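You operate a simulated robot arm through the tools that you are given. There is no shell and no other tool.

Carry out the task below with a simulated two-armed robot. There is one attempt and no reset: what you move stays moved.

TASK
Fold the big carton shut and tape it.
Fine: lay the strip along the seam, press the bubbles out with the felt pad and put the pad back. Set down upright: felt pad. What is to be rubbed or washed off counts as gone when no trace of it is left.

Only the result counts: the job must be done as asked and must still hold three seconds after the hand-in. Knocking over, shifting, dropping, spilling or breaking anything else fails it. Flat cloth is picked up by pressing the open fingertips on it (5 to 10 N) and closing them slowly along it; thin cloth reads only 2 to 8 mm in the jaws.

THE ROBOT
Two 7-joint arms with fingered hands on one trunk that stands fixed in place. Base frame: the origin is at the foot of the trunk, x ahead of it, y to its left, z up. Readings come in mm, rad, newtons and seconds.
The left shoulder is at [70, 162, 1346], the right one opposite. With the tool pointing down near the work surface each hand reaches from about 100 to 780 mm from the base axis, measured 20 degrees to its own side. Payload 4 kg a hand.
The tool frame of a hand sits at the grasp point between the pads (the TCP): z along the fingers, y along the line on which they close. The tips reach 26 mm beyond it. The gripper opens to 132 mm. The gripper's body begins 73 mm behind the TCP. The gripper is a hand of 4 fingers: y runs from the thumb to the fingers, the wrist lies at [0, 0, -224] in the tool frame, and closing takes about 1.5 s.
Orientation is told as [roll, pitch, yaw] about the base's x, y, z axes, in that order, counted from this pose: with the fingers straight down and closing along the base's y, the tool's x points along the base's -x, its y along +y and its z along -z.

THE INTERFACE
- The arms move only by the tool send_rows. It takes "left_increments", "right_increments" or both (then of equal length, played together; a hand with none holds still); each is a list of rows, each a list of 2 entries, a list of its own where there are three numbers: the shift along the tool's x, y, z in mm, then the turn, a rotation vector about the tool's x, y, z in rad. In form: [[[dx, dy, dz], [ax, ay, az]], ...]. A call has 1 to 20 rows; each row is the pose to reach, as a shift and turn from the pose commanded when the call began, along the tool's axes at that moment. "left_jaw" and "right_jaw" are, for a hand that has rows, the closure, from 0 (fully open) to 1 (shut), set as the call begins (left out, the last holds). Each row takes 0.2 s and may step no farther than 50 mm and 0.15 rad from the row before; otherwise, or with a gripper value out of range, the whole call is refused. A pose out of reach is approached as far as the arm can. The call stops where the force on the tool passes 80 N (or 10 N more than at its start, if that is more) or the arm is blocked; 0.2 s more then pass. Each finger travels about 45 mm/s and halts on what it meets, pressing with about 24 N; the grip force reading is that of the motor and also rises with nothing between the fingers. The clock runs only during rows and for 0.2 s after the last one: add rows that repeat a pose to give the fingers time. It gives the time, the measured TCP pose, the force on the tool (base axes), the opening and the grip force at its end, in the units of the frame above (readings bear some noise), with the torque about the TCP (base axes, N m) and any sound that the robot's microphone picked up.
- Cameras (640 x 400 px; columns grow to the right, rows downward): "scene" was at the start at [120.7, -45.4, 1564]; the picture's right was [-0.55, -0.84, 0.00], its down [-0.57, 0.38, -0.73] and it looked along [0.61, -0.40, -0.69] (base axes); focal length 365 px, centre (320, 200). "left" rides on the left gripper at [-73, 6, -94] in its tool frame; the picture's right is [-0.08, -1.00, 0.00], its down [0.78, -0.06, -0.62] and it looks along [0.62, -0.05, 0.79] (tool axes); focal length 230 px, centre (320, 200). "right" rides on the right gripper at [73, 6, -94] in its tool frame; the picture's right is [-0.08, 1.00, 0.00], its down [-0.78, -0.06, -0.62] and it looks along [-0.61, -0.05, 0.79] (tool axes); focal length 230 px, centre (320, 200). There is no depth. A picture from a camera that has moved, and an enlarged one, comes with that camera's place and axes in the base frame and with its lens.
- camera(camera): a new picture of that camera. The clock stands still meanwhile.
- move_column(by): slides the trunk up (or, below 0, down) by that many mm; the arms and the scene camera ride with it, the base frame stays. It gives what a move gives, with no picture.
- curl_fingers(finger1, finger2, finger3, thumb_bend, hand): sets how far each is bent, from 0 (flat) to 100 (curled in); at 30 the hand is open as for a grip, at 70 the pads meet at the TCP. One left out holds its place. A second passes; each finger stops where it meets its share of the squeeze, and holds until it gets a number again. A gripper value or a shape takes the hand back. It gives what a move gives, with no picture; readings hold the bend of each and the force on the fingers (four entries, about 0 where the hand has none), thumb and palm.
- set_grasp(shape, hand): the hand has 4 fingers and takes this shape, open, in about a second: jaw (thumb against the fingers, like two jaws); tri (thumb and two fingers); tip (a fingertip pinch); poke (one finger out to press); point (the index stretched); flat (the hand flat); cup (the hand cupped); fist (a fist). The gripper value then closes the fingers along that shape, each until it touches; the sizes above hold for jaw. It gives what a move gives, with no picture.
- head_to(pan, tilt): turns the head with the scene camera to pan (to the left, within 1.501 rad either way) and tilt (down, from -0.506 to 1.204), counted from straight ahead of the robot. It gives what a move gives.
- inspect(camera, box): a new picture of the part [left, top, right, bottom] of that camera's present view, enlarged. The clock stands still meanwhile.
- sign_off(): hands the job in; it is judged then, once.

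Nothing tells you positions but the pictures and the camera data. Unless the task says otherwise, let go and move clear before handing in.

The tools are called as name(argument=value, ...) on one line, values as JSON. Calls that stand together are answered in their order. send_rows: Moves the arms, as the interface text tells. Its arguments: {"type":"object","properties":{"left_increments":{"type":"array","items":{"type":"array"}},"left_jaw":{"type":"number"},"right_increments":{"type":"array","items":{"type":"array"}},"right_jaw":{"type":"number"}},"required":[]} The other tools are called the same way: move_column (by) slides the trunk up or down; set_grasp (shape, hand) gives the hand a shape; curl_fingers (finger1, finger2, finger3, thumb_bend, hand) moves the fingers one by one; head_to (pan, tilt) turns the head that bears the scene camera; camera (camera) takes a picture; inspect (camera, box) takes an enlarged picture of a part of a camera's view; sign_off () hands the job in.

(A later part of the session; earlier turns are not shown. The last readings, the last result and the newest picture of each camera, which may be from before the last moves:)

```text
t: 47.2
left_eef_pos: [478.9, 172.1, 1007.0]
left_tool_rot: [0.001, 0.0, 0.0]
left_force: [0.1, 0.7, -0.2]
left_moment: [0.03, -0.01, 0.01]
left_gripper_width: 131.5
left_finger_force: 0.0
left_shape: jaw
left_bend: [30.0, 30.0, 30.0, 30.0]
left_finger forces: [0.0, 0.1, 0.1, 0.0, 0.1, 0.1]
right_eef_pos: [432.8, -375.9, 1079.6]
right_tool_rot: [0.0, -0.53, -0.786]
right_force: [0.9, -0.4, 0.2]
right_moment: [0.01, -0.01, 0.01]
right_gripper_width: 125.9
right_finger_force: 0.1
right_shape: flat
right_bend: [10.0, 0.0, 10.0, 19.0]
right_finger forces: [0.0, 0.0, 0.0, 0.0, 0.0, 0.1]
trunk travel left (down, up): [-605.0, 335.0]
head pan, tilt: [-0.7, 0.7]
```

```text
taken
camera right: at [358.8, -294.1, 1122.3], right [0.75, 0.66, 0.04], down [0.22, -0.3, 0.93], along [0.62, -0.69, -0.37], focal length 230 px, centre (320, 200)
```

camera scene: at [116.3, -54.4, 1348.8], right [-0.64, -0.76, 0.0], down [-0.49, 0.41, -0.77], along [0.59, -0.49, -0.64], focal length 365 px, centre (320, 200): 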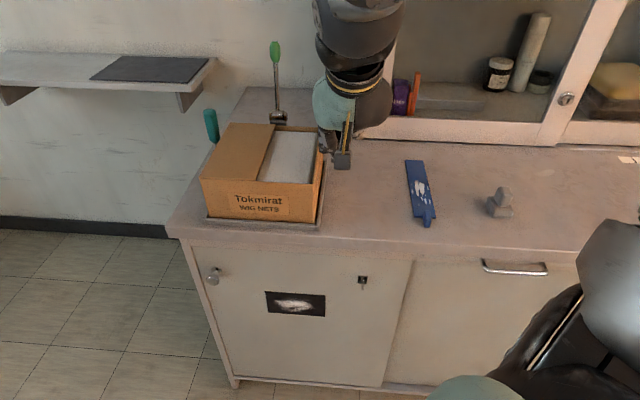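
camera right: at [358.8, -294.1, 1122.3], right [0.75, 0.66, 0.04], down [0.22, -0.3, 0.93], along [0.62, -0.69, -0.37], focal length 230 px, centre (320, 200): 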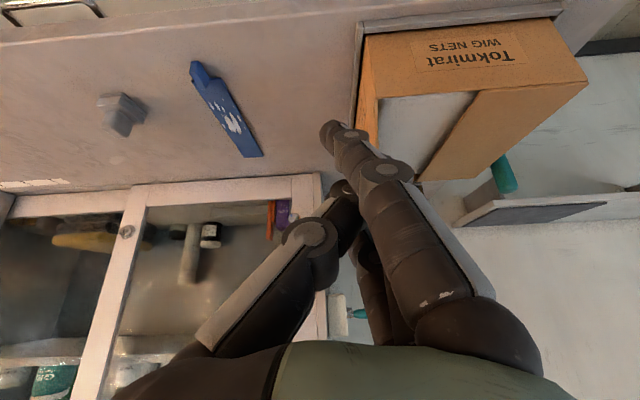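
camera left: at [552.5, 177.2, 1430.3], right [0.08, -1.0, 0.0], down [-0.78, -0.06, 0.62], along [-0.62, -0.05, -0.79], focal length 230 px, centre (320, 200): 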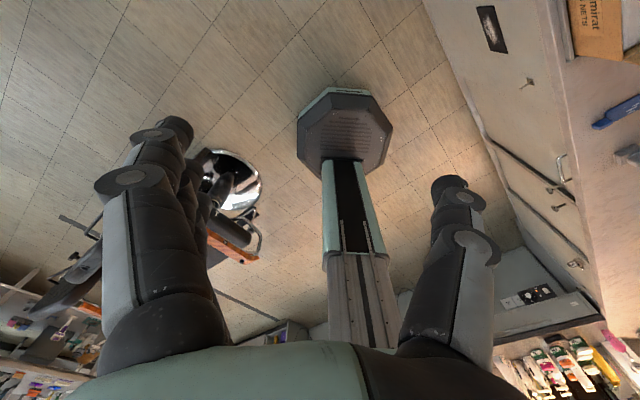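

The hand is square to the carton on the right-front side and the left flap is still shut. I'll move it forward beside the right flap's outer face.

send_rows(right_increments=[[[-22, 0, 26], [0, 0, 0]], [[-44, 0, 52], [0, 0, 0]], [[-66, 0, 78], [0, 0, 0]], [[-87.7, 0, 103.5], [0, 0, 0]]])

camera(camera="scene")

camera(camera="right")

```text
t: 48.2
left_eef_pos: [480.8, 170.4, 1006.2]
left_tool_rot: [0.001, 0.002, 0.0]
left_force: [0.8, -0.7, -0.4]
left_moment: [0.0, 0.02, -0.01]
left_gripper_width: 131.6
left_finger_force: 0.1
left_shape: jaw
left_bend: [30.0, 30.0, 30.0, 30.0]
left_finger forces: [0.1, 0.0, 0.1, 0.0, 0.0, 0.0]
right_eef_pos: [526.1, -466.8, 1030.9]
right_tool_rot: [-0.002, -0.528, -0.784]
right_force: [-0.5, 0.3, 0.5]
right_moment: [0.0, 0.02, -0.01]
right_gripper_width: 126.1
right_finger_force: 0.0
right_shape: flat
right_bend: [10.0, 0.0, 10.0, 19.0]
right_finger forces: [0.0, 0.0, 0.1, 0.0, 0.0, 0.1]
trunk travel left (down, up): [-605.0, 335.0]
head pan, tilt: [-0.7, 0.7]
```

```text
taken
camera scene: at [118.0, -55.8, 1348.5], right [-0.64, -0.76, 0.0], down [-0.49, 0.42, -0.76], along [0.58, -0.49, -0.65], focal length 365 px, centre (320, 200)
```

scene: 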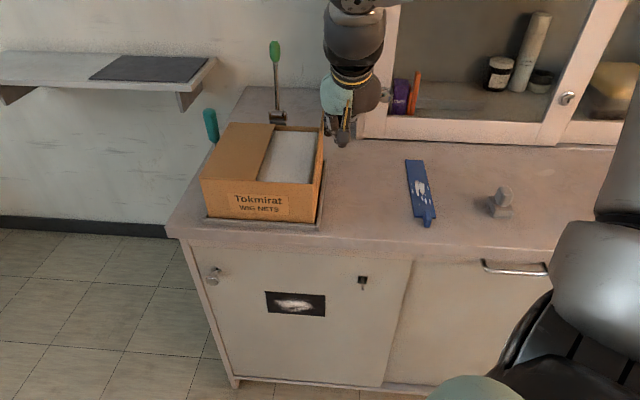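

```text
taken
camera right: at [452.7, -385.2, 1075.5], right [0.75, 0.66, 0.04], down [0.22, -0.3, 0.93], along [0.62, -0.69, -0.37], focal length 230 px, centre (320, 200)
```

right: 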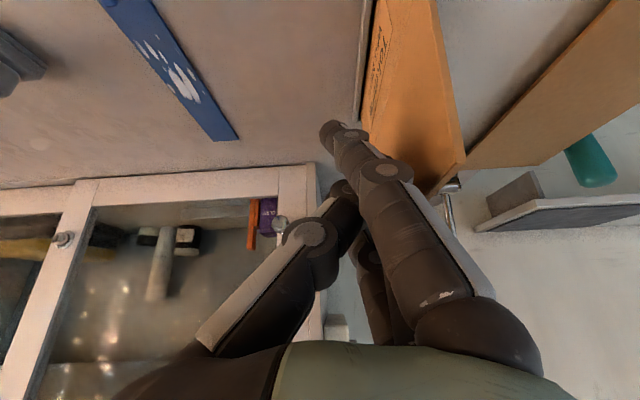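

The fingers are beside the right flap, about 40 mm away. I'll push it to the left over the top, then look.

send_rows(right_increments=[[[0, 20, 0], [0, 0, 0]], [[0, 40, 0], [0, 0, 0]], [[0, 60, 0], [0, 0, 0]], [[0, 80, 0], [0, 0, 0]], [[0, 95, 0], [0, 0, 0]], [[0, 108, 0], [0, 0, 0]]])

camera(camera="scene")

camera(camera="right")

```text
t: 49.6
left_eef_pos: [479.3, 172.7, 1006.9]
left_tool_rot: [0.0, 0.001, 0.0]
left_force: [-0.4, 0.2, -0.7]
left_moment: [-0.04, 0.01, -0.02]
left_gripper_width: 131.5
left_finger_force: 0.0
left_shape: jaw
left_bend: [30.0, 30.0, 30.0, 30.0]
left_finger forces: [0.0, 0.1, 0.0, 0.1, 0.0, 0.0]
right_eef_pos: [602.4, -390.2, 1031.1]
right_tool_rot: [-0.002, -0.529, -0.785]
right_force: [1.5, -0.2, 1.0]
right_moment: [-0.03, -0.02, 0.0]
right_gripper_width: 126.1
right_finger_force: 0.1
right_shape: flat
right_bend: [10.0, 0.0, 10.0, 19.0]
right_finger forces: [0.0, 0.0, 0.0, 0.0, 0.1, 0.0]
trunk travel left (down, up): [-605.0, 335.0]
head pan, tilt: [-0.7, 0.7]
```

```text
taken
camera scene: at [117.3, -54.5, 1348.7], right [-0.64, -0.76, 0.0], down [-0.49, 0.41, -0.76], along [0.58, -0.49, -0.64], focal length 365 px, centre (320, 200)
```

scene: 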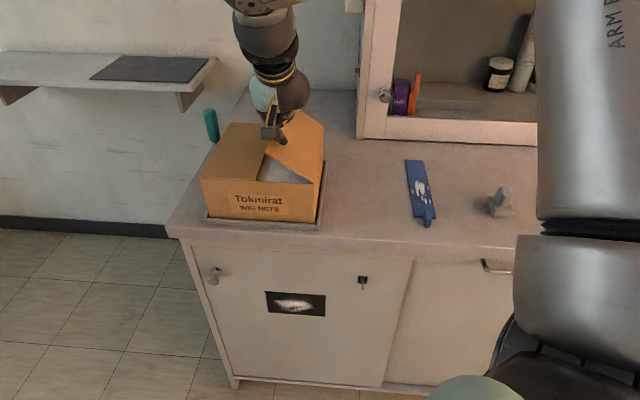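

```text
taken
camera right: at [529.5, -308.4, 1075.4], right [0.75, 0.66, 0.04], down [0.22, -0.3, 0.93], along [0.62, -0.69, -0.37], focal length 230 px, centre (320, 200)
```

right: 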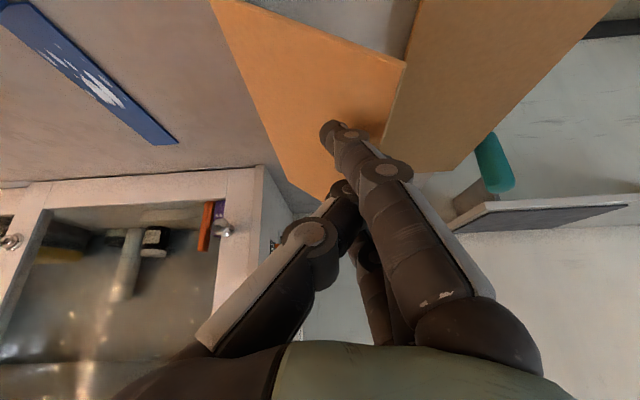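

The right flap leans well over. I'll continue pushing left and down to lay it flat.

send_rows(right_increments=[[[6, 14, 10.4], [0, 0, 0]], [[14.1, 24, 24.2], [0, 0, 0]], [[22.7, 29, 38.9], [0, 0, 0]], [[27.7, 31, 47.5], [0, 0, 0]]])

camera(camera="scene")

camera(camera="right")

```text
t: 50.6
left_eef_pos: [478.6, 171.2, 1007.5]
left_tool_rot: [0.001, 0.001, -0.002]
left_force: [-0.2, -0.1, -0.1]
left_moment: [0.0, -0.02, -0.02]
left_gripper_width: 131.7
left_finger_force: 0.0
left_shape: jaw
left_bend: [30.0, 30.0, 30.0, 30.0]
left_finger forces: [0.0, 0.0, 0.0, 0.1, 0.0, 0.1]
right_eef_pos: [622.6, -368.7, 977.3]
right_tool_rot: [0.002, -0.531, -0.784]
right_force: [0.8, -0.8, 1.8]
right_moment: [0.0, -0.05, -0.02]
right_gripper_width: 126.1
right_finger_force: 0.1
right_shape: flat
right_bend: [10.0, 0.0, 10.0, 19.0]
right_finger forces: [2.1, 0.0, 0.0, 0.1, 0.0, 0.1]
trunk travel left (down, up): [-605.0, 335.0]
head pan, tilt: [-0.7, 0.7]
```

```text
taken
camera scene: at [116.4, -54.3, 1348.9], right [-0.64, -0.76, 0.0], down [-0.49, 0.41, -0.77], along [0.59, -0.49, -0.64], focal length 365 px, centre (320, 200)
```

scene: 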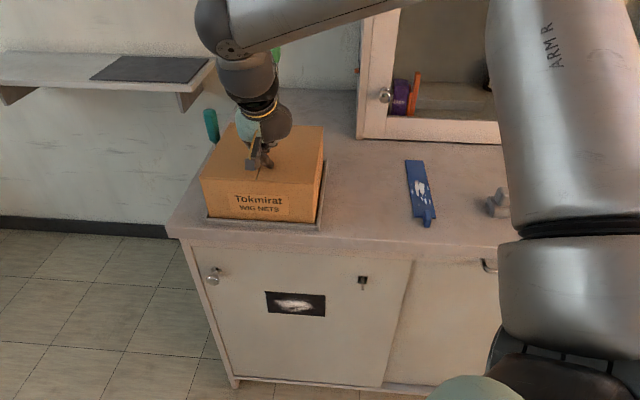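

```text
taken
camera right: at [549.2, -286.2, 1021.7], right [0.75, 0.66, 0.04], down [0.21, -0.3, 0.93], along [0.62, -0.69, -0.37], focal length 230 px, centre (320, 200)
```

right: 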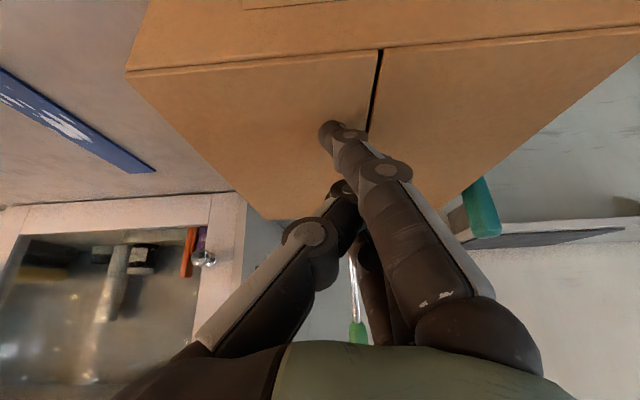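

Both flaps lie flat and the seam runs at w≈210 from the front edge (n≈656) to the back, top at z≈931. Next I lift off and move the right hand to the blue strip for a close look at its tab.

send_rows(right_increments=[[[-17.7, 0, -30.2], [0, 0, 0]], [[-35.4, 0, -60.4], [0, 0, 0]], [[-27.9, -44.4, -64.8], [0, 0, 0]], [[-20.4, -88.9, -69.2], [0, 0, 0]], [[-12.9, -133.3, -73.6], [0, 0, 0]], [[-5.3, -177.7, -78.1], [0, 0, 0]], [[2.2, -222.1, -82.5], [0, 0, 0]], [[9.7, -266.6, -86.9], [0, 0, 0]], [[17.2, -311, -91.3], [0, 0, 0]]])

camera(camera="scene")

camera(camera="right")

```text
t: 52.6
left_eef_pos: [476.9, 172.7, 1008.7]
left_tool_rot: [0.0, -0.001, 0.001]
left_force: [0.3, 0.3, 0.4]
left_moment: [-0.01, -0.06, -0.03]
left_gripper_width: 131.6
left_finger_force: 0.1
left_shape: jaw
left_bend: [30.0, 30.0, 30.0, 30.0]
left_finger forces: [0.0, 0.0, 0.1, 0.0, 0.0, 0.0]
right_eef_pos: [358.2, -544.3, 1048.3]
right_tool_rot: [0.001, -0.528, -0.783]
right_force: [0.1, -0.3, 0.5]
right_moment: [-0.01, -0.02, -0.01]
right_gripper_width: 126.3
right_finger_force: 0.1
right_shape: flat
right_bend: [10.0, 0.0, 10.0, 19.0]
right_finger forces: [0.1, 0.0, 0.0, 0.1, 0.0, 0.0]
trunk travel left (down, up): [-605.0, 335.0]
head pan, tilt: [-0.7, 0.7]
```

```text
taken
camera scene: at [114.0, -55.1, 1349.0], right [-0.64, -0.77, 0.0], down [-0.49, 0.41, -0.77], along [0.59, -0.49, -0.64], focal length 365 px, centre (320, 200)
```

scene: 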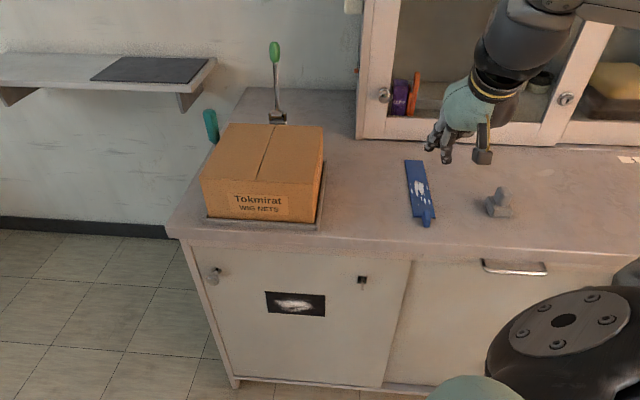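

```text
taken
camera right: at [285.2, -463.1, 1092.1], right [0.75, 0.66, 0.04], down [0.22, -0.3, 0.93], along [0.62, -0.69, -0.37], focal length 230 px, centre (320, 200)
```

right: 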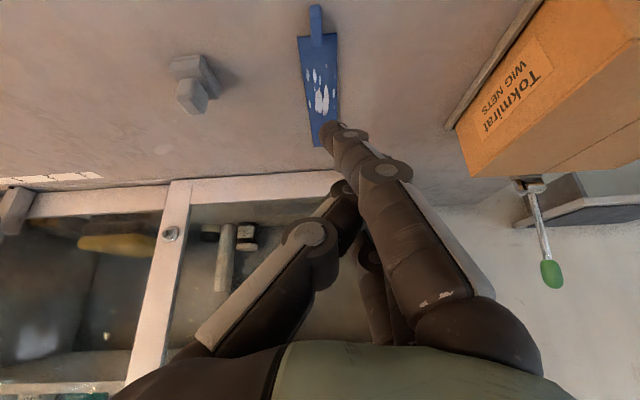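

The carton stays shut. I'll enlarge the strip with its tab and the pad from both cameras.

inspect(camera="right", box=[270, 0, 370, 150])

inspect(camera="right", box=[140, 30, 250, 140])

inspect(camera="scene", box=[390, 145, 530, 245])

inspect(camera="scene", box=[185, 90, 345, 240])

```text
2.67 times, centred on (320, 75) of right
camera zoom: at [285.2, -463.1, 1092.1], right [0.75, 0.66, 0.04], down [0.22, -0.3, 0.93], along [0.62, -0.69, -0.37], focal length 614 px, centre (320, 533)
```

zoom: 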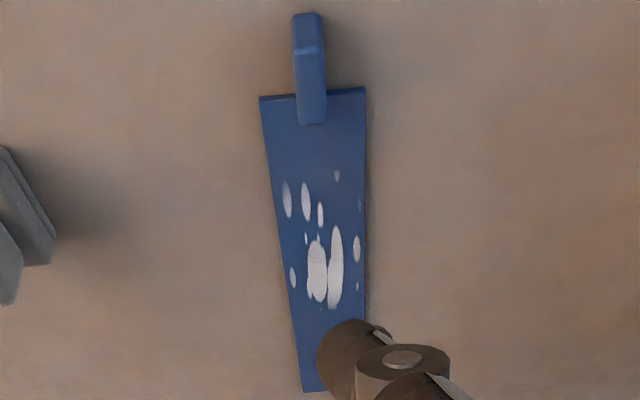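

```text
3.64 times, centred on (195, 85) of right
camera zoom: at [285.2, -463.1, 1092.1], right [0.75, 0.66, 0.04], down [0.22, -0.3, 0.93], along [0.62, -0.69, -0.37], focal length 837 px, centre (774, 618)
```

zoom: 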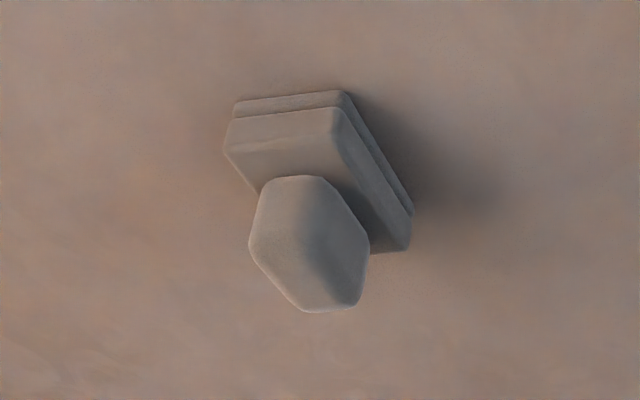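

```text
4.00 times, centred on (460, 195) of scene
camera zoom: at [114.0, -55.1, 1349.0], right [-0.64, -0.77, 0.0], down [-0.49, 0.41, -0.77], along [0.59, -0.49, -0.64], focal length 1460 px, centre (-240, 220)
```

zoom: 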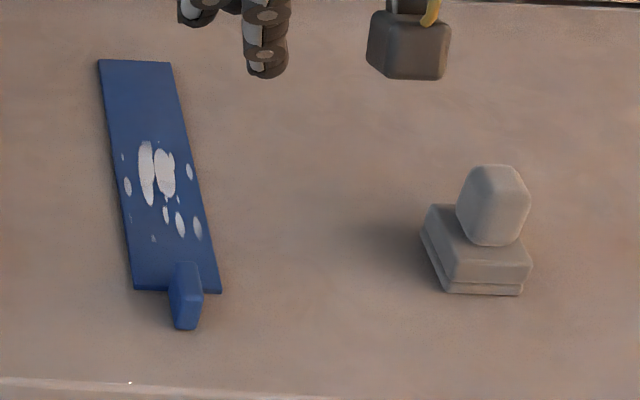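

```text
2.67 times, centred on (265, 165) of scene
camera zoom: at [114.0, -55.1, 1349.0], right [-0.64, -0.77, 0.0], down [-0.49, 0.41, -0.77], along [0.59, -0.49, -0.64], focal length 974 px, centre (467, 293)
```

zoom: 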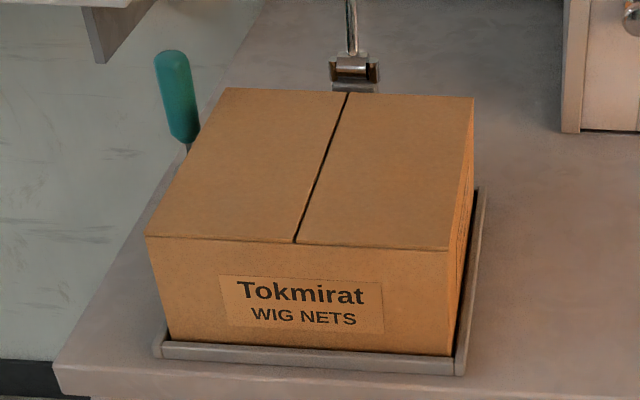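

The carton is shut with a clean seam, and the tab is a small upright block (about 12 mm wide, 29 mm long, 21 mm high) at n≈671–700, w≈-130. Before picking it up I'll open the hand as jaws and test, empty-handed, that a steeper hand can reach the laying position over the carton front.

set_grasp(hand="right", shape="jaw")

send_rows(right_increments=[[[1.4, 42.8, 3.6], [0, 0.047, 0]], [[2.7, 85.5, 7.1], [0, 0.095, 0]], [[4.1, 128.3, 10.7], [0, 0.142, 0]], [[5.4, 171, 14.2], [0, 0.189, 0]], [[6.8, 213.8, 17.8], [0, 0.236, 0]], [[8.1, 256.5, 21.3], [0, 0.284, 0]], [[9.5, 299.3, 24.9], [0, 0.331, 0]], [[10.8, 342, 28.4], [0, 0.378, 0]]])

camera(camera="scene")

camera(camera="right")

```text
t: 53.5
left_eef_pos: [478.8, 171.9, 1007.9]
left_tool_rot: [0.002, 0.0, 0.001]
left_force: [0.2, 0.4, -0.2]
left_moment: [0.01, 0.0, 0.0]
left_gripper_width: 131.8
left_finger_force: 0.2
left_shape: jaw
left_bend: [30.0, 30.0, 30.0, 30.0]
left_finger forces: [0.1, 0.1, 0.0, 0.0, 0.0, 0.0]
right_eef_pos: [361.2, -545.2, 1048.3]
right_tool_rot: [-0.001, -0.529, -0.783]
right_force: [0.2, 0.2, 0.3]
right_moment: [0.0, -0.01, 0.03]
right_gripper_width: 131.9
right_finger_force: 0.1
right_shape: jaw
right_bend: [30.0, 30.0, 30.0, 30.0]
right_finger forces: [0.1, 0.0, 0.0, 0.1, 0.0, 0.0]
trunk travel left (down, up): [-605.0, 335.0]
head pan, tilt: [-0.7, 0.7]
```

```text
t: 55.4
left_eef_pos: [481.0, 171.6, 1005.4]
left_tool_rot: [0.0, 0.004, 0.0]
left_force: [0.8, -1.0, -0.1]
left_moment: [0.02, 0.03, 0.0]
left_gripper_width: 132.0
left_finger_force: 0.0
left_shape: jaw
left_bend: [30.0, 30.0, 30.0, 30.0]
left_finger forces: [0.0, 0.0, 0.1, 0.0, 0.0, 0.1]
right_eef_pos: [606.4, -306.9, 1016.8]
right_tool_rot: [0.003, -0.148, -0.784]
right_force: [0.4, -0.2, -0.2]
right_moment: [-0.01, 0.04, 0.0]
right_gripper_width: 132.0
right_finger_force: 0.1
right_shape: jaw
right_bend: [30.0, 30.0, 30.0, 30.0]
right_finger forces: [0.0, 0.1, 0.0, 0.0, 0.1, 0.0]
trunk travel left (down, up): [-605.0, 335.0]
head pan, tilt: [-0.7, 0.7]
```

```text
taken
camera scene: at [119.7, -54.6, 1348.4], right [-0.64, -0.76, 0.0], down [-0.49, 0.41, -0.76], along [0.58, -0.49, -0.65], focal length 365 px, centre (320, 200)
```

scene: 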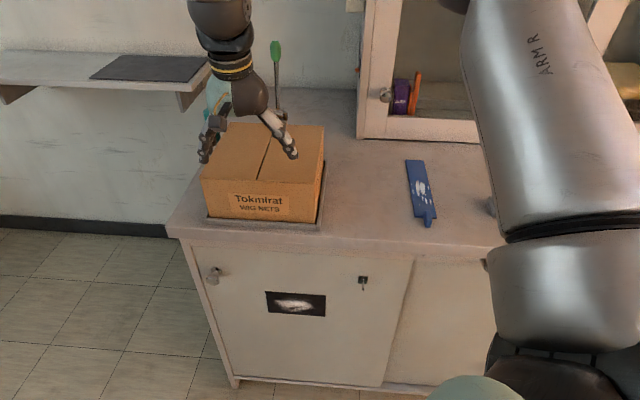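

```text
taken
camera right: at [550.2, -241.8, 1097.5], right [0.76, 0.65, 0.01], down [0.44, -0.53, 0.73], along [0.48, -0.55, -0.69], focal length 230 px, centre (320, 200)
```

right: 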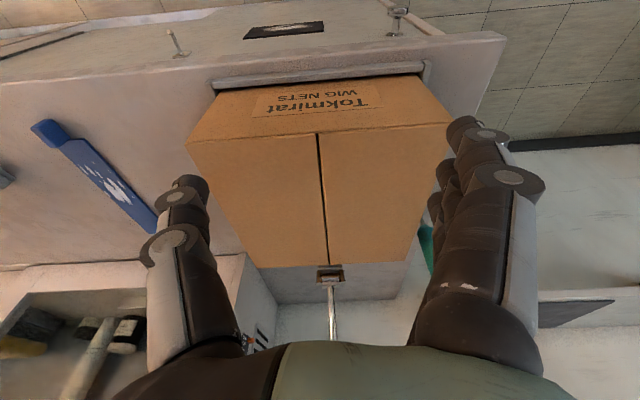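

The pose is reachable, and the seam shows at w≈210.5 with the front edge at n≈657. I'll go to the strip and hover over its tab with open fingers.

send_rows(right_increments=[[[-4.6, -42.7, 0.7], [0, 0, 0]], [[-9.2, -85.5, 1.4], [0, 0, 0]], [[-13.7, -128.2, 2.1], [0, 0, 0]], [[-18.3, -171, 2.8], [0, 0, 0]], [[-22.9, -213.7, 3.4], [0, 0, 0]], [[-27.5, -256.5, 4.1], [0, 0, 0]], [[-32, -299.2, 4.8], [0, 0, 0]], [[-36.6, -342, 5.5], [0, 0, 0]], [[-31.7, -342, 38.6], [0, 0, 0]], [[-26.7, -342, 71.8], [0, 0, 0]]])

camera(camera="right")

inspect(camera="scene", box=[370, 100, 520, 240])

```text
t: 57.5
left_eef_pos: [478.3, 170.3, 1008.4]
left_tool_rot: [0.0, 0.002, 0.001]
left_force: [-0.4, 0.0, 0.4]
left_moment: [0.03, 0.0, -0.07]
left_gripper_width: 131.6
left_finger_force: 0.1
left_shape: jaw
left_bend: [30.0, 30.0, 30.0, 30.0]
left_finger forces: [0.0, 0.0, 0.0, 0.0, 0.0, 0.0]
right_eef_pos: [390.4, -577.3, 952.3]
right_tool_rot: [-0.001, -0.149, -0.783]
right_force: [-0.6, -0.3, -0.2]
right_moment: [0.01, 0.0, -0.02]
right_gripper_width: 131.8
right_finger_force: 0.0
right_shape: jaw
right_bend: [30.0, 30.0, 30.0, 30.0]
right_finger forces: [0.0, 0.1, 0.1, 0.1, 0.0, 0.1]
trunk travel left (down, up): [-605.0, 335.0]
head pan, tilt: [-0.7, 0.7]
```

```text
taken
camera right: at [333.6, -512.9, 1033.4], right [0.76, 0.65, 0.01], down [0.44, -0.53, 0.73], along [0.48, -0.55, -0.69], focal length 230 px, centre (320, 200)
```

right: 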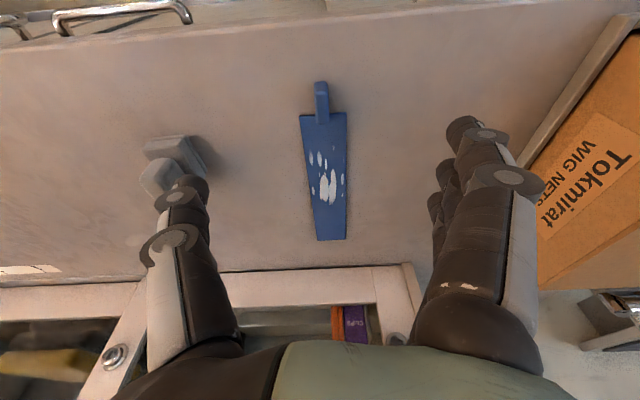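

```text
2.86 times, centred on (445, 170) of scene
camera zoom: at [116.6, -55.9, 1348.7], right [-0.64, -0.76, 0.0], down [-0.49, 0.42, -0.76], along [0.58, -0.49, -0.64], focal length 1043 px, centre (-37, 286)
```

zoom: 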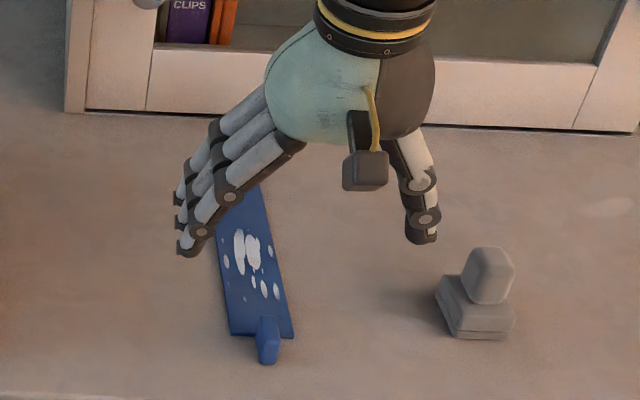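

The tab is centred between the open fingers (w≈-129.7). I'll lower the hand so the fingertips straddle the tab just above the counter.

send_rows(right_increments=[[[4, 0.8, 25], [0, 0, 0]], [[8, 1.6, 50], [0, 0, 0]], [[12, 2.5, 72], [0, 0, 0]], [[14, 2.5, 84], [0, 0, 0]], [[15.6, 2.5, 94], [0, 0, 0]]])

camera(camera="right")

inspect(camera="scene", box=[370, 130, 520, 260])

```text
t: 58.8
left_eef_pos: [479.6, 171.4, 1007.2]
left_tool_rot: [0.0, 0.0, -0.001]
left_force: [-0.6, -0.3, -0.7]
left_moment: [0.0, -0.01, 0.05]
left_gripper_width: 131.8
left_finger_force: 0.1
left_shape: jaw
left_bend: [30.0, 30.0, 30.0, 30.0]
left_finger forces: [0.1, 0.1, 0.1, 0.1, 0.1, 0.0]
right_eef_pos: [389.6, -574.3, 857.0]
right_tool_rot: [-0.001, -0.151, -0.783]
right_force: [0.0, -0.2, 0.3]
right_moment: [0.0, 0.0, 0.0]
right_gripper_width: 132.0
right_finger_force: 0.0
right_shape: jaw
right_bend: [30.0, 30.0, 30.0, 30.0]
right_finger forces: [0.0, 0.1, 0.0, 0.0, 0.1, 0.0]
trunk travel left (down, up): [-605.0, 335.0]
head pan, tilt: [-0.7, 0.7]
```

```text
taken
camera right: at [333.4, -508.2, 937.4], right [0.76, 0.65, 0.01], down [0.44, -0.53, 0.73], along [0.48, -0.55, -0.69], focal length 230 px, centre (320, 200)
```

right: 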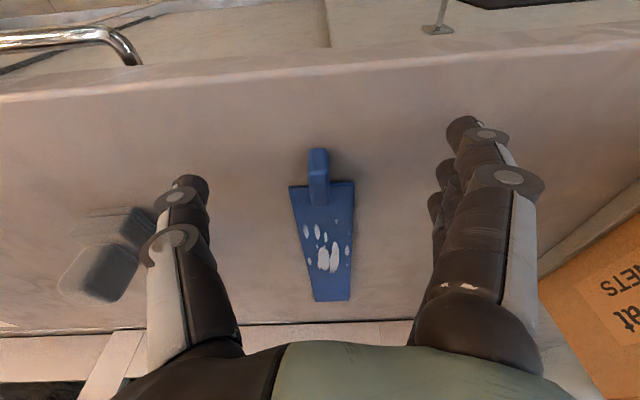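

```text
3.08 times, centred on (445, 195) of scene
camera zoom: at [116.6, -55.0, 1348.7], right [-0.64, -0.76, 0.0], down [-0.49, 0.41, -0.76], along [0.58, -0.49, -0.64], focal length 1123 px, centre (-65, 215)
```

zoom: 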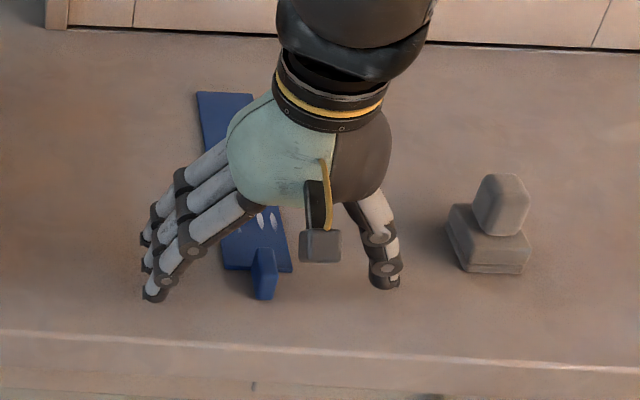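

The fingertips straddle the tab with the thumb on its right and the fingers on its left. I'll close the hand on it.

send_rows(right_increments=[[[0, 0, 0], [0, 0, 0]], [[0, 0, 0], [0, 0, 0]], [[0, 0, 0], [0, 0, 0]], [[0, 0, 0], [0, 0, 0]], [[0, 0, 0], [0, 0, 0]], [[0, 0, 0], [0, 0, 0]], [[0, 0, 0], [0, 0, 0]], [[0, 0, 0], [0, 0, 0]], [[0, 0, 0], [0, 0, 0]], [[0, 0, 0], [0, 0, 0]]], right_jaw=1)

camera(camera="right")

inspect(camera="scene", box=[370, 130, 520, 260])

```text
t: 61.0
left_eef_pos: [479.4, 171.9, 1007.4]
left_tool_rot: [0.001, 0.0, 0.001]
left_force: [-0.5, -0.2, 0.1]
left_moment: [-0.02, 0.01, -0.02]
left_gripper_width: 131.8
left_finger_force: 0.0
left_shape: jaw
left_bend: [30.0, 30.0, 30.0, 30.0]
left_finger forces: [0.0, 0.0, 0.0, 0.0, 0.0, 0.0]
right_eef_pos: [391.3, -573.1, 856.7]
right_tool_rot: [-0.002, -0.152, -0.783]
right_force: [-0.1, 0.8, 1.8]
right_moment: [0.04, -0.02, 0.02]
right_gripper_width: 1.6
right_finger_force: 23.7
right_shape: jaw
right_bend: [67.0, 70.0, 70.0, 71.0]
right_finger forces: [0.0, 12.0, 8.6, 0.0, 20.3, 0.1]
trunk travel left (down, up): [-605.0, 335.0]
head pan, tilt: [-0.7, 0.7]
```

```text
taken
camera right: at [333.1, -508.1, 937.9], right [0.76, 0.65, 0.01], down [0.44, -0.53, 0.73], along [0.48, -0.55, -0.69], focal length 230 px, centre (320, 200)
```

right: 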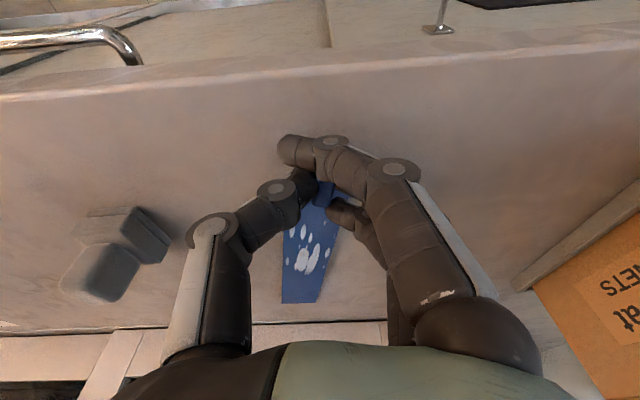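

```text
3.08 times, centred on (445, 195) of scene
camera zoom: at [116.4, -54.6, 1348.8], right [-0.64, -0.76, 0.0], down [-0.49, 0.41, -0.76], along [0.59, -0.49, -0.64], focal length 1123 px, centre (-65, 215)
```

zoom: 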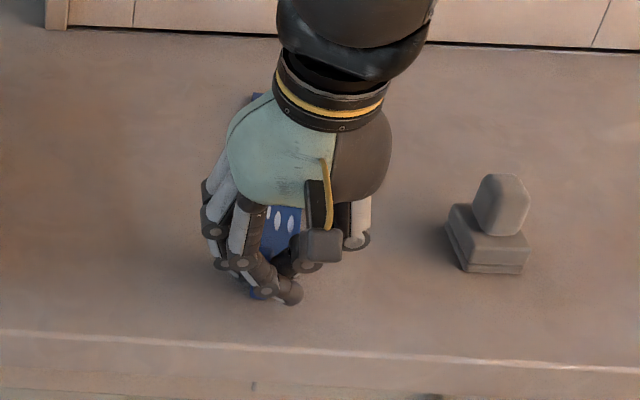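

The hand holds something (thumb 20 N against fingers 2 and 3), though the strip has turned a few degrees. I'll lift gently and look whether the strip comes along.

send_rows(right_increments=[[[-1.5, 0, -10], [0, 0, 0]], [[-3, 0, -20], [0, 0, 0]], [[-4.5, 0, -30], [0, 0, 0]], [[-6, 0, -40], [0, 0, 0]]])

camera(camera="right")

inspect(camera="scene", box=[370, 110, 520, 260])

```text
t: 62.0
left_eef_pos: [479.4, 171.4, 1008.0]
left_tool_rot: [0.0, 0.0, 0.0]
left_force: [-0.7, 0.6, -0.5]
left_moment: [-0.01, 0.0, -0.03]
left_gripper_width: 131.8
left_finger_force: 0.0
left_shape: jaw
left_bend: [30.0, 30.0, 30.0, 30.0]
left_finger forces: [0.0, 0.1, 0.0, 0.0, 0.0, 0.0]
right_eef_pos: [390.2, -571.8, 896.6]
right_tool_rot: [0.0, -0.151, -0.785]
right_force: [0.5, 0.2, 0.4]
right_moment: [0.03, 0.01, -0.03]
right_gripper_width: 1.6
right_finger_force: 24.2
right_shape: jaw
right_bend: [67.0, 70.0, 70.0, 71.0]
right_finger forces: [0.1, 12.1, 8.6, 0.1, 20.4, 0.0]
trunk travel left (down, up): [-605.0, 335.0]
head pan, tilt: [-0.7, 0.7]
```

```text
taken
camera right: at [334.4, -507.3, 977.7], right [0.76, 0.65, 0.01], down [0.44, -0.53, 0.73], along [0.48, -0.55, -0.69], focal length 230 px, centre (320, 200)
```

right: 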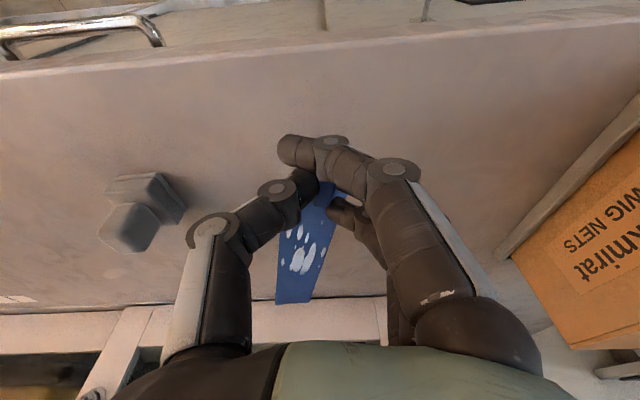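

```text
2.67 times, centred on (445, 185) of scene
camera zoom: at [116.5, -54.6, 1348.7], right [-0.64, -0.76, 0.0], down [-0.49, 0.41, -0.76], along [0.58, -0.49, -0.64], focal length 974 px, centre (-13, 240)
```

zoom: 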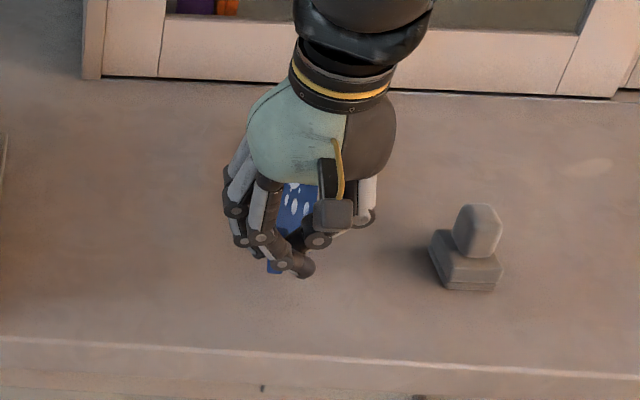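

The strip lifts with the hand. I'll enlarge the view to measure how it sits in the grip.

inspect(camera="right", box=[240, 150, 400, 320])

inspect(camera="scene", box=[420, 130, 500, 230])

camera(camera="left")

```text
2.35 times, centred on (320, 235) of right
camera zoom: at [334.4, -507.3, 977.7], right [0.76, 0.65, 0.01], down [0.44, -0.53, 0.73], along [0.48, -0.55, -0.69], focal length 541 px, centre (320, 118)
```

zoom: 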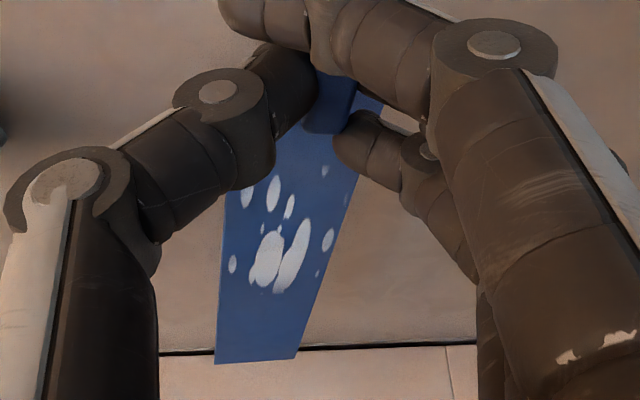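

```text
4.00 times, centred on (460, 180) of scene
camera zoom: at [116.5, -54.6, 1348.7], right [-0.64, -0.76, 0.0], down [-0.49, 0.41, -0.76], along [0.58, -0.49, -0.64], focal length 1460 px, centre (-240, 280)
```

zoom: 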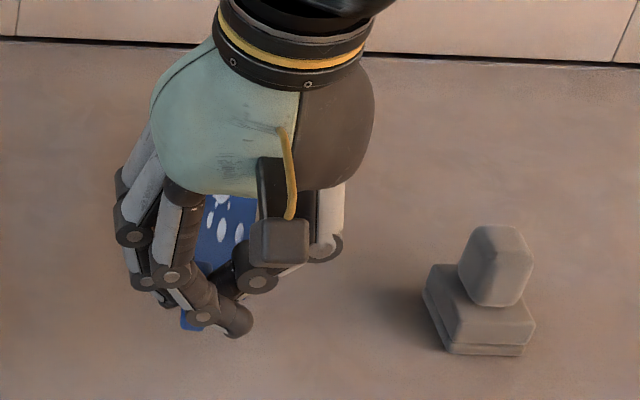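

```text
taken
camera left: at [551.9, 176.9, 1100.6], right [0.08, -1.0, 0.0], down [-0.78, -0.06, 0.62], along [-0.62, -0.05, -0.79], focal length 230 px, centre (320, 200)
```

left: 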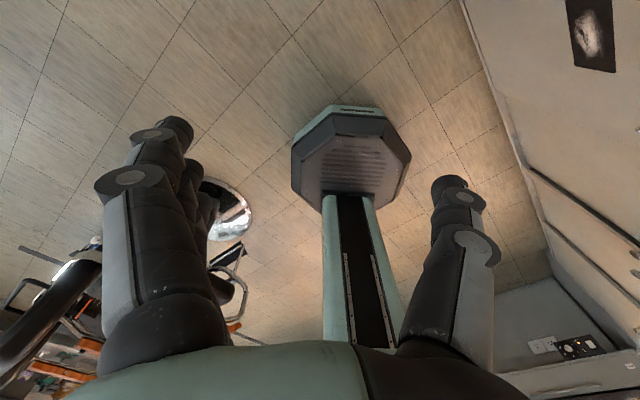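

The strip hangs level in the grip, turned about 14° clockwise relative to the hand, so I'll turn the hand by the same amount back while carrying it. I'll lift it higher and swing it over to the carton, staying above the carton top.

send_rows(right_increments=[[[-4.1, 0, -26.8], [0, 0, 0]], [[-8.2, 0, -53.6], [0, 0, 0]], [[-12.2, 0, -80.4], [0, 0, 0]], [[-16.3, 0, -107.2], [0, 0, 0]], [[-12.3, 28.2, -107.8], [-0.003, 0, -0.0198]], [[-8.3, 56.3, -108.4], [-0.006, 0, -0.0395]], [[-4.3, 84.5, -109], [-0.009, 0, -0.0593]], [[-0.3, 112.7, -109.6], [-0.012, 0, -0.079]], [[3.7, 140.8, -110.2], [-0.015, 0, -0.0988]], [[7.8, 169, -110.9], [-0.018, 0, -0.1185]], [[11.8, 197.2, -111.5], [-0.021, 0, -0.1383]], [[15.8, 225.3, -112.1], [-0.024, 0, -0.158]], [[19.8, 253.5, -112.7], [-0.027, 0, -0.1778]], [[23.8, 281.7, -113.3], [-0.03, 0, -0.1975]], [[27.8, 309.8, -113.9], [-0.033, 0, -0.2173]], [[31.8, 338, -114.5], [-0.036, 0, -0.237]]])

camera(camera="right")

camera(camera="scene")

```text
t: 65.3
left_eef_pos: [480.5, 172.7, 1007.9]
left_tool_rot: [0.0, 0.001, -0.001]
left_force: [-0.5, -0.2, -0.5]
left_moment: [-0.04, 0.03, 0.03]
left_gripper_width: 131.6
left_finger_force: 0.1
left_shape: jaw
left_bend: [30.0, 30.0, 30.0, 30.0]
left_finger forces: [0.1, 0.0, 0.0, 0.0, 0.0, 0.0]
right_eef_pos: [595.7, -299.5, 1003.5]
right_tool_rot: [-0.001, -0.149, -0.543]
right_force: [-0.1, 0.4, 0.9]
right_moment: [0.03, 0.02, 0.02]
right_gripper_width: 1.5
right_finger_force: 24.0
right_shape: jaw
right_bend: [67.0, 70.0, 70.0, 71.0]
right_finger forces: [0.1, 12.2, 8.5, 0.1, 20.4, 0.0]
trunk travel left (down, up): [-605.0, 335.0]
head pan, tilt: [-0.7, 0.7]
```

```text
taken
camera right: at [525.2, -249.2, 1084.1], right [0.58, 0.81, 0.01], down [0.55, -0.41, 0.73], along [0.6, -0.42, -0.69], focal length 230 px, centre (320, 200)
```

right: 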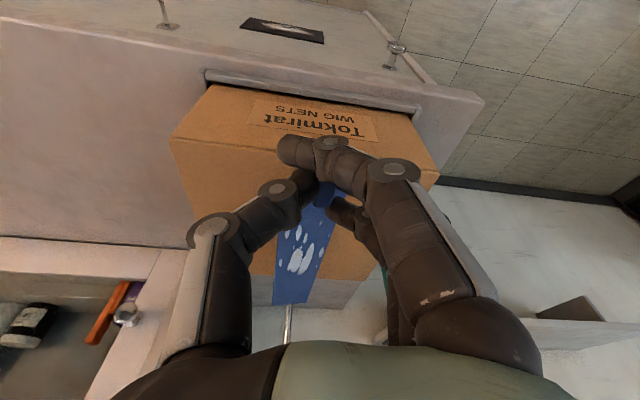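

```text
taken
camera scene: at [118.2, -54.3, 1348.6], right [-0.64, -0.76, 0.0], down [-0.49, 0.41, -0.76], along [0.58, -0.49, -0.64], focal length 365 px, centre (320, 200)
```

scene: 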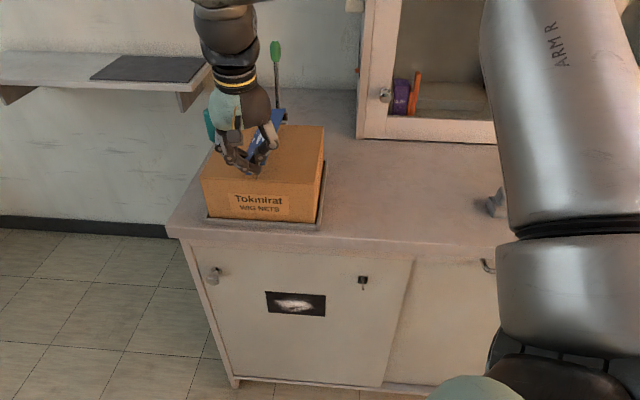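

The strip now hovers over the seam. I'll check its alignment in enlarged pictures before laying it down.

inspect(camera="scene", box=[190, 80, 340, 230])

inspect(camera="right", box=[160, 70, 460, 330])

```text
2.67 times, centred on (265, 155) of scene
camera zoom: at [118.2, -54.3, 1348.6], right [-0.64, -0.76, 0.0], down [-0.49, 0.41, -0.76], along [0.58, -0.49, -0.64], focal length 974 px, centre (467, 320)
```

zoom: 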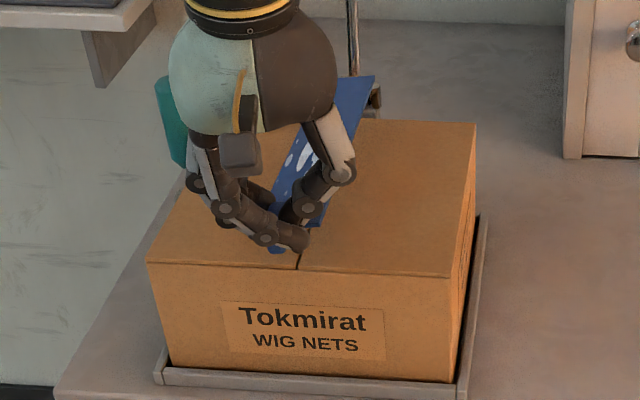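

```text
1.54 times, centred on (310, 200) of right
camera zoom: at [525.2, -249.2, 1084.1], right [0.58, 0.81, 0.01], down [0.55, -0.41, 0.73], along [0.6, -0.42, -0.69], focal length 354 px, centre (335, 200)
```

zoom: 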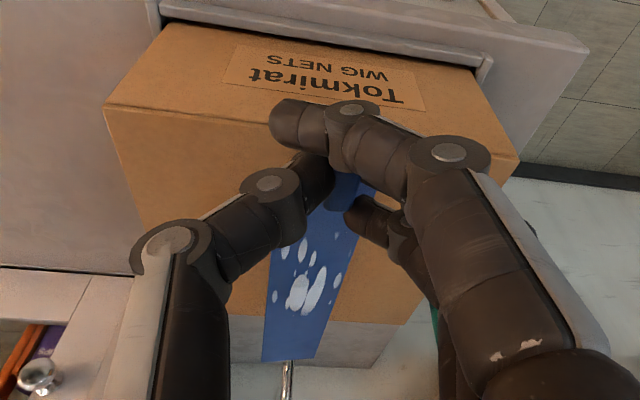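

The strip is parallel to the seam, about 3 mm off to the right and seems rolled a few degrees (right side up). I'll shift it by 3 mm, take out the roll and come closer to the carton top.

send_rows(right_increments=[[[0.5, 1, 4.5], [-0.019, -0.005, 0.003]], [[1, 2, 9], [-0.038, -0.01, 0.006]], [[1.5, 2.9, 13.5], [-0.058, -0.014, 0.009]], [[2, 2.9, 17.9], [-0.077, -0.019, 0.012]]])

inspect(camera="right", box=[200, 130, 420, 330])

inspect(camera="scene", box=[210, 90, 320, 200])

```text
t: 66.3
left_eef_pos: [479.8, 170.6, 1007.3]
left_tool_rot: [-0.001, 0.0, -0.001]
left_force: [0.9, -0.6, 0.0]
left_moment: [0.0, -0.02, 0.01]
left_gripper_width: 132.1
left_finger_force: 0.2
left_shape: jaw
left_bend: [30.0, 30.0, 30.0, 30.0]
left_finger forces: [0.0, 0.0, 0.0, 0.1, 0.1, 0.1]
right_eef_pos: [596.9, -296.5, 985.2]
right_tool_rot: [0.079, -0.169, -0.558]
right_force: [0.1, -0.1, -0.3]
right_moment: [0.02, 0.0, 0.0]
right_gripper_width: 1.6
right_finger_force: 24.2
right_shape: jaw
right_bend: [67.0, 70.0, 70.0, 71.0]
right_finger forces: [0.0, 12.2, 8.4, 0.0, 20.4, 0.1]
trunk travel left (down, up): [-605.0, 335.0]
head pan, tilt: [-0.7, 0.7]
```

```text
2.00 times, centred on (310, 230) of right
camera zoom: at [522.3, -251.8, 1065.7], right [0.58, 0.81, 0.09], down [0.51, -0.45, 0.73], along [0.63, -0.38, -0.67], focal length 460 px, centre (340, 140)
```

zoom: 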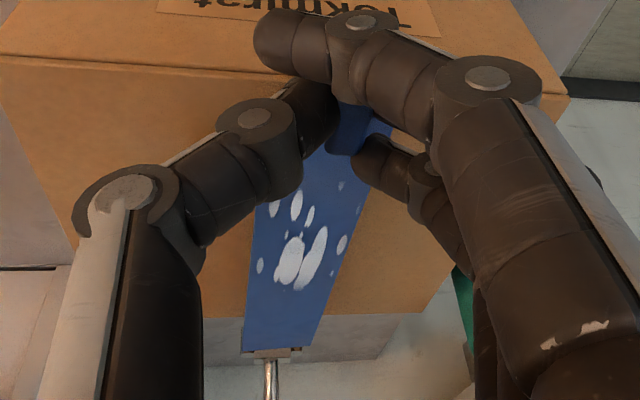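

```text
3.64 times, centred on (265, 145) of scene
camera zoom: at [116.7, -54.9, 1348.7], right [-0.64, -0.76, 0.0], down [-0.49, 0.41, -0.76], along [0.58, -0.49, -0.64], focal length 1328 px, centre (520, 400)
```

zoom: 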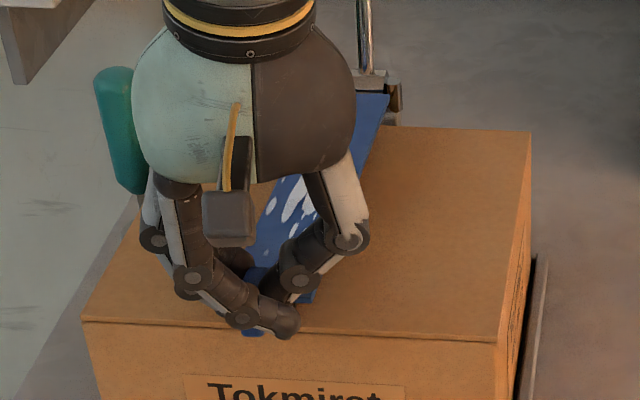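

The strip is now level and lies over the seam within a few millimetres. I'll lower it in small steps toward the carton top.

send_rows(right_increments=[[[0.8, -0.7, 4.4], [0, 0, 0]], [[1.7, -1.4, 8.8], [0, 0, 0]], [[2.5, -2.1, 13.1], [0, 0, 0]], [[3.3, -2.8, 17.5], [0, 0, 0]]])

inspect(camera="right", box=[200, 130, 420, 330])

inspect(camera="scene", box=[210, 90, 320, 200])

```text
t: 67.3
left_eef_pos: [479.0, 170.8, 1008.0]
left_tool_rot: [-0.001, -0.001, 0.001]
left_force: [-0.4, 0.7, 0.4]
left_moment: [0.01, 0.0, -0.01]
left_gripper_width: 132.1
left_finger_force: 0.1
left_shape: jaw
left_bend: [30.0, 30.0, 30.0, 30.0]
left_finger forces: [0.0, 0.0, 0.1, 0.0, 0.0, 0.0]
right_eef_pos: [595.9, -297.8, 969.1]
right_tool_rot: [0.078, -0.171, -0.559]
right_force: [0.4, -0.4, 1.7]
right_moment: [0.0, -0.08, -0.02]
right_gripper_width: 1.3
right_finger_force: 24.4
right_shape: jaw
right_bend: [67.0, 70.0, 70.0, 71.0]
right_finger forces: [0.0, 12.3, 8.6, 0.1, 20.8, 0.0]
trunk travel left (down, up): [-605.0, 335.0]
head pan, tilt: [-0.7, 0.7]
```

```text
2.00 times, centred on (310, 230) of right
camera zoom: at [520.6, -252.5, 1048.7], right [0.58, 0.81, 0.09], down [0.51, -0.45, 0.73], along [0.64, -0.38, -0.67], focal length 460 px, centre (340, 140)
```

zoom: 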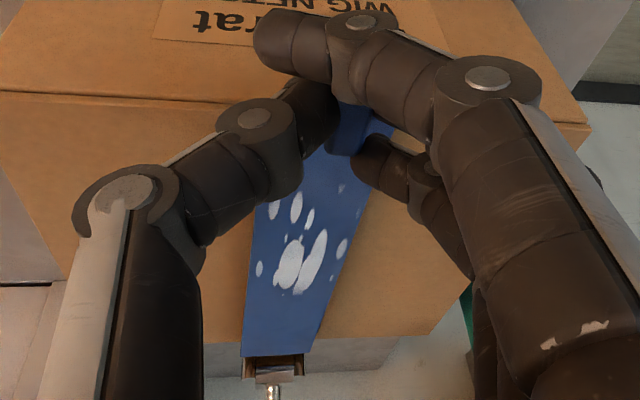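

```text
3.64 times, centred on (265, 145) of scene
camera zoom: at [115.9, -54.6, 1348.9], right [-0.64, -0.76, 0.0], down [-0.49, 0.41, -0.77], along [0.59, -0.49, -0.64], focal length 1328 px, centre (520, 400)
```

zoom: 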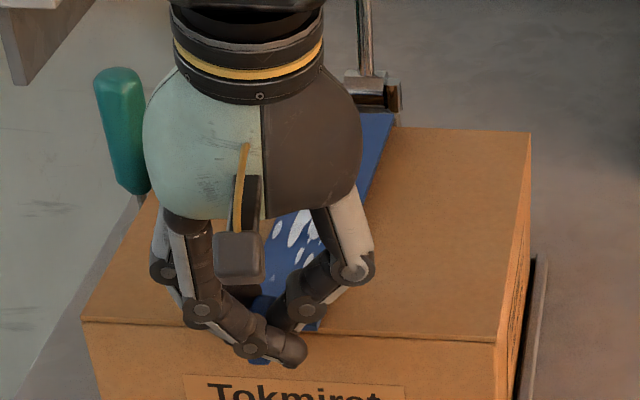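

The near end just touches the carton (about 1.7 N) while the far end still seems a little high. I'll tip the strip slightly so the far end comes down too.

send_rows(right_increments=[[[-0.6, -0.2, 0.3], [-0.0045, 0.0194, 0.0023]], [[-1.2, -0.35, 0.7], [-0.0089, 0.0387, 0.0046]], [[-1.2, -0.35, 0.7], [-0.0089, 0.0387, 0.0046]]])

inspect(camera="right", box=[200, 130, 420, 330])

inspect(camera="scene", box=[210, 90, 320, 200])

```text
t: 68.2
left_eef_pos: [479.2, 172.4, 1007.0]
left_tool_rot: [0.0, -0.001, 0.0]
left_force: [-0.1, 0.0, -0.5]
left_moment: [0.03, -0.04, -0.01]
left_gripper_width: 132.0
left_finger_force: 0.0
left_shape: jaw
left_bend: [30.0, 30.0, 30.0, 30.0]
left_finger forces: [0.0, 0.0, 0.0, 0.1, 0.1, 0.0]
right_eef_pos: [596.0, -298.3, 968.2]
right_tool_rot: [0.088, -0.129, -0.559]
right_force: [-2.0, 1.0, 4.7]
right_moment: [0.02, -0.11, 0.02]
right_gripper_width: 1.3
right_finger_force: 24.0
right_shape: jaw
right_bend: [67.0, 70.0, 70.0, 71.0]
right_finger forces: [0.0, 12.1, 8.9, 0.0, 22.2, 0.0]
trunk travel left (down, up): [-605.0, 335.0]
head pan, tilt: [-0.7, 0.7]
```

```text
2.00 times, centred on (310, 230) of right
camera zoom: at [523.8, -256.1, 1051.8], right [0.58, 0.81, 0.1], down [0.53, -0.47, 0.71], along [0.62, -0.36, -0.7], focal length 460 px, centre (340, 140)
```

zoom: 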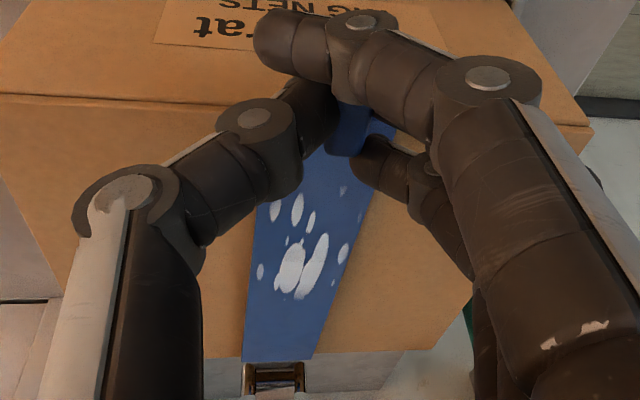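

```text
3.64 times, centred on (265, 145) of scene
camera zoom: at [115.5, -54.3, 1348.9], right [-0.64, -0.76, 0.0], down [-0.49, 0.41, -0.77], along [0.59, -0.49, -0.64], focal length 1328 px, centre (520, 400)
```

zoom: 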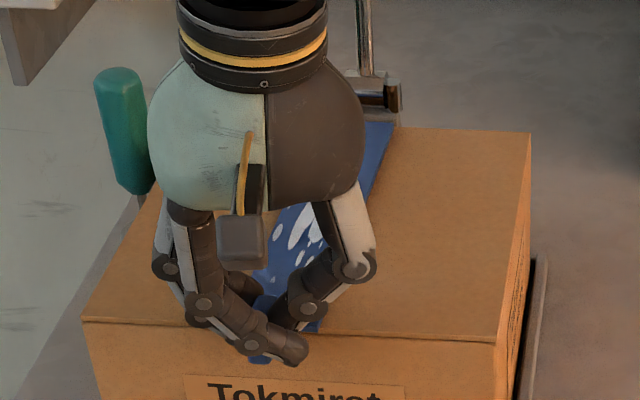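

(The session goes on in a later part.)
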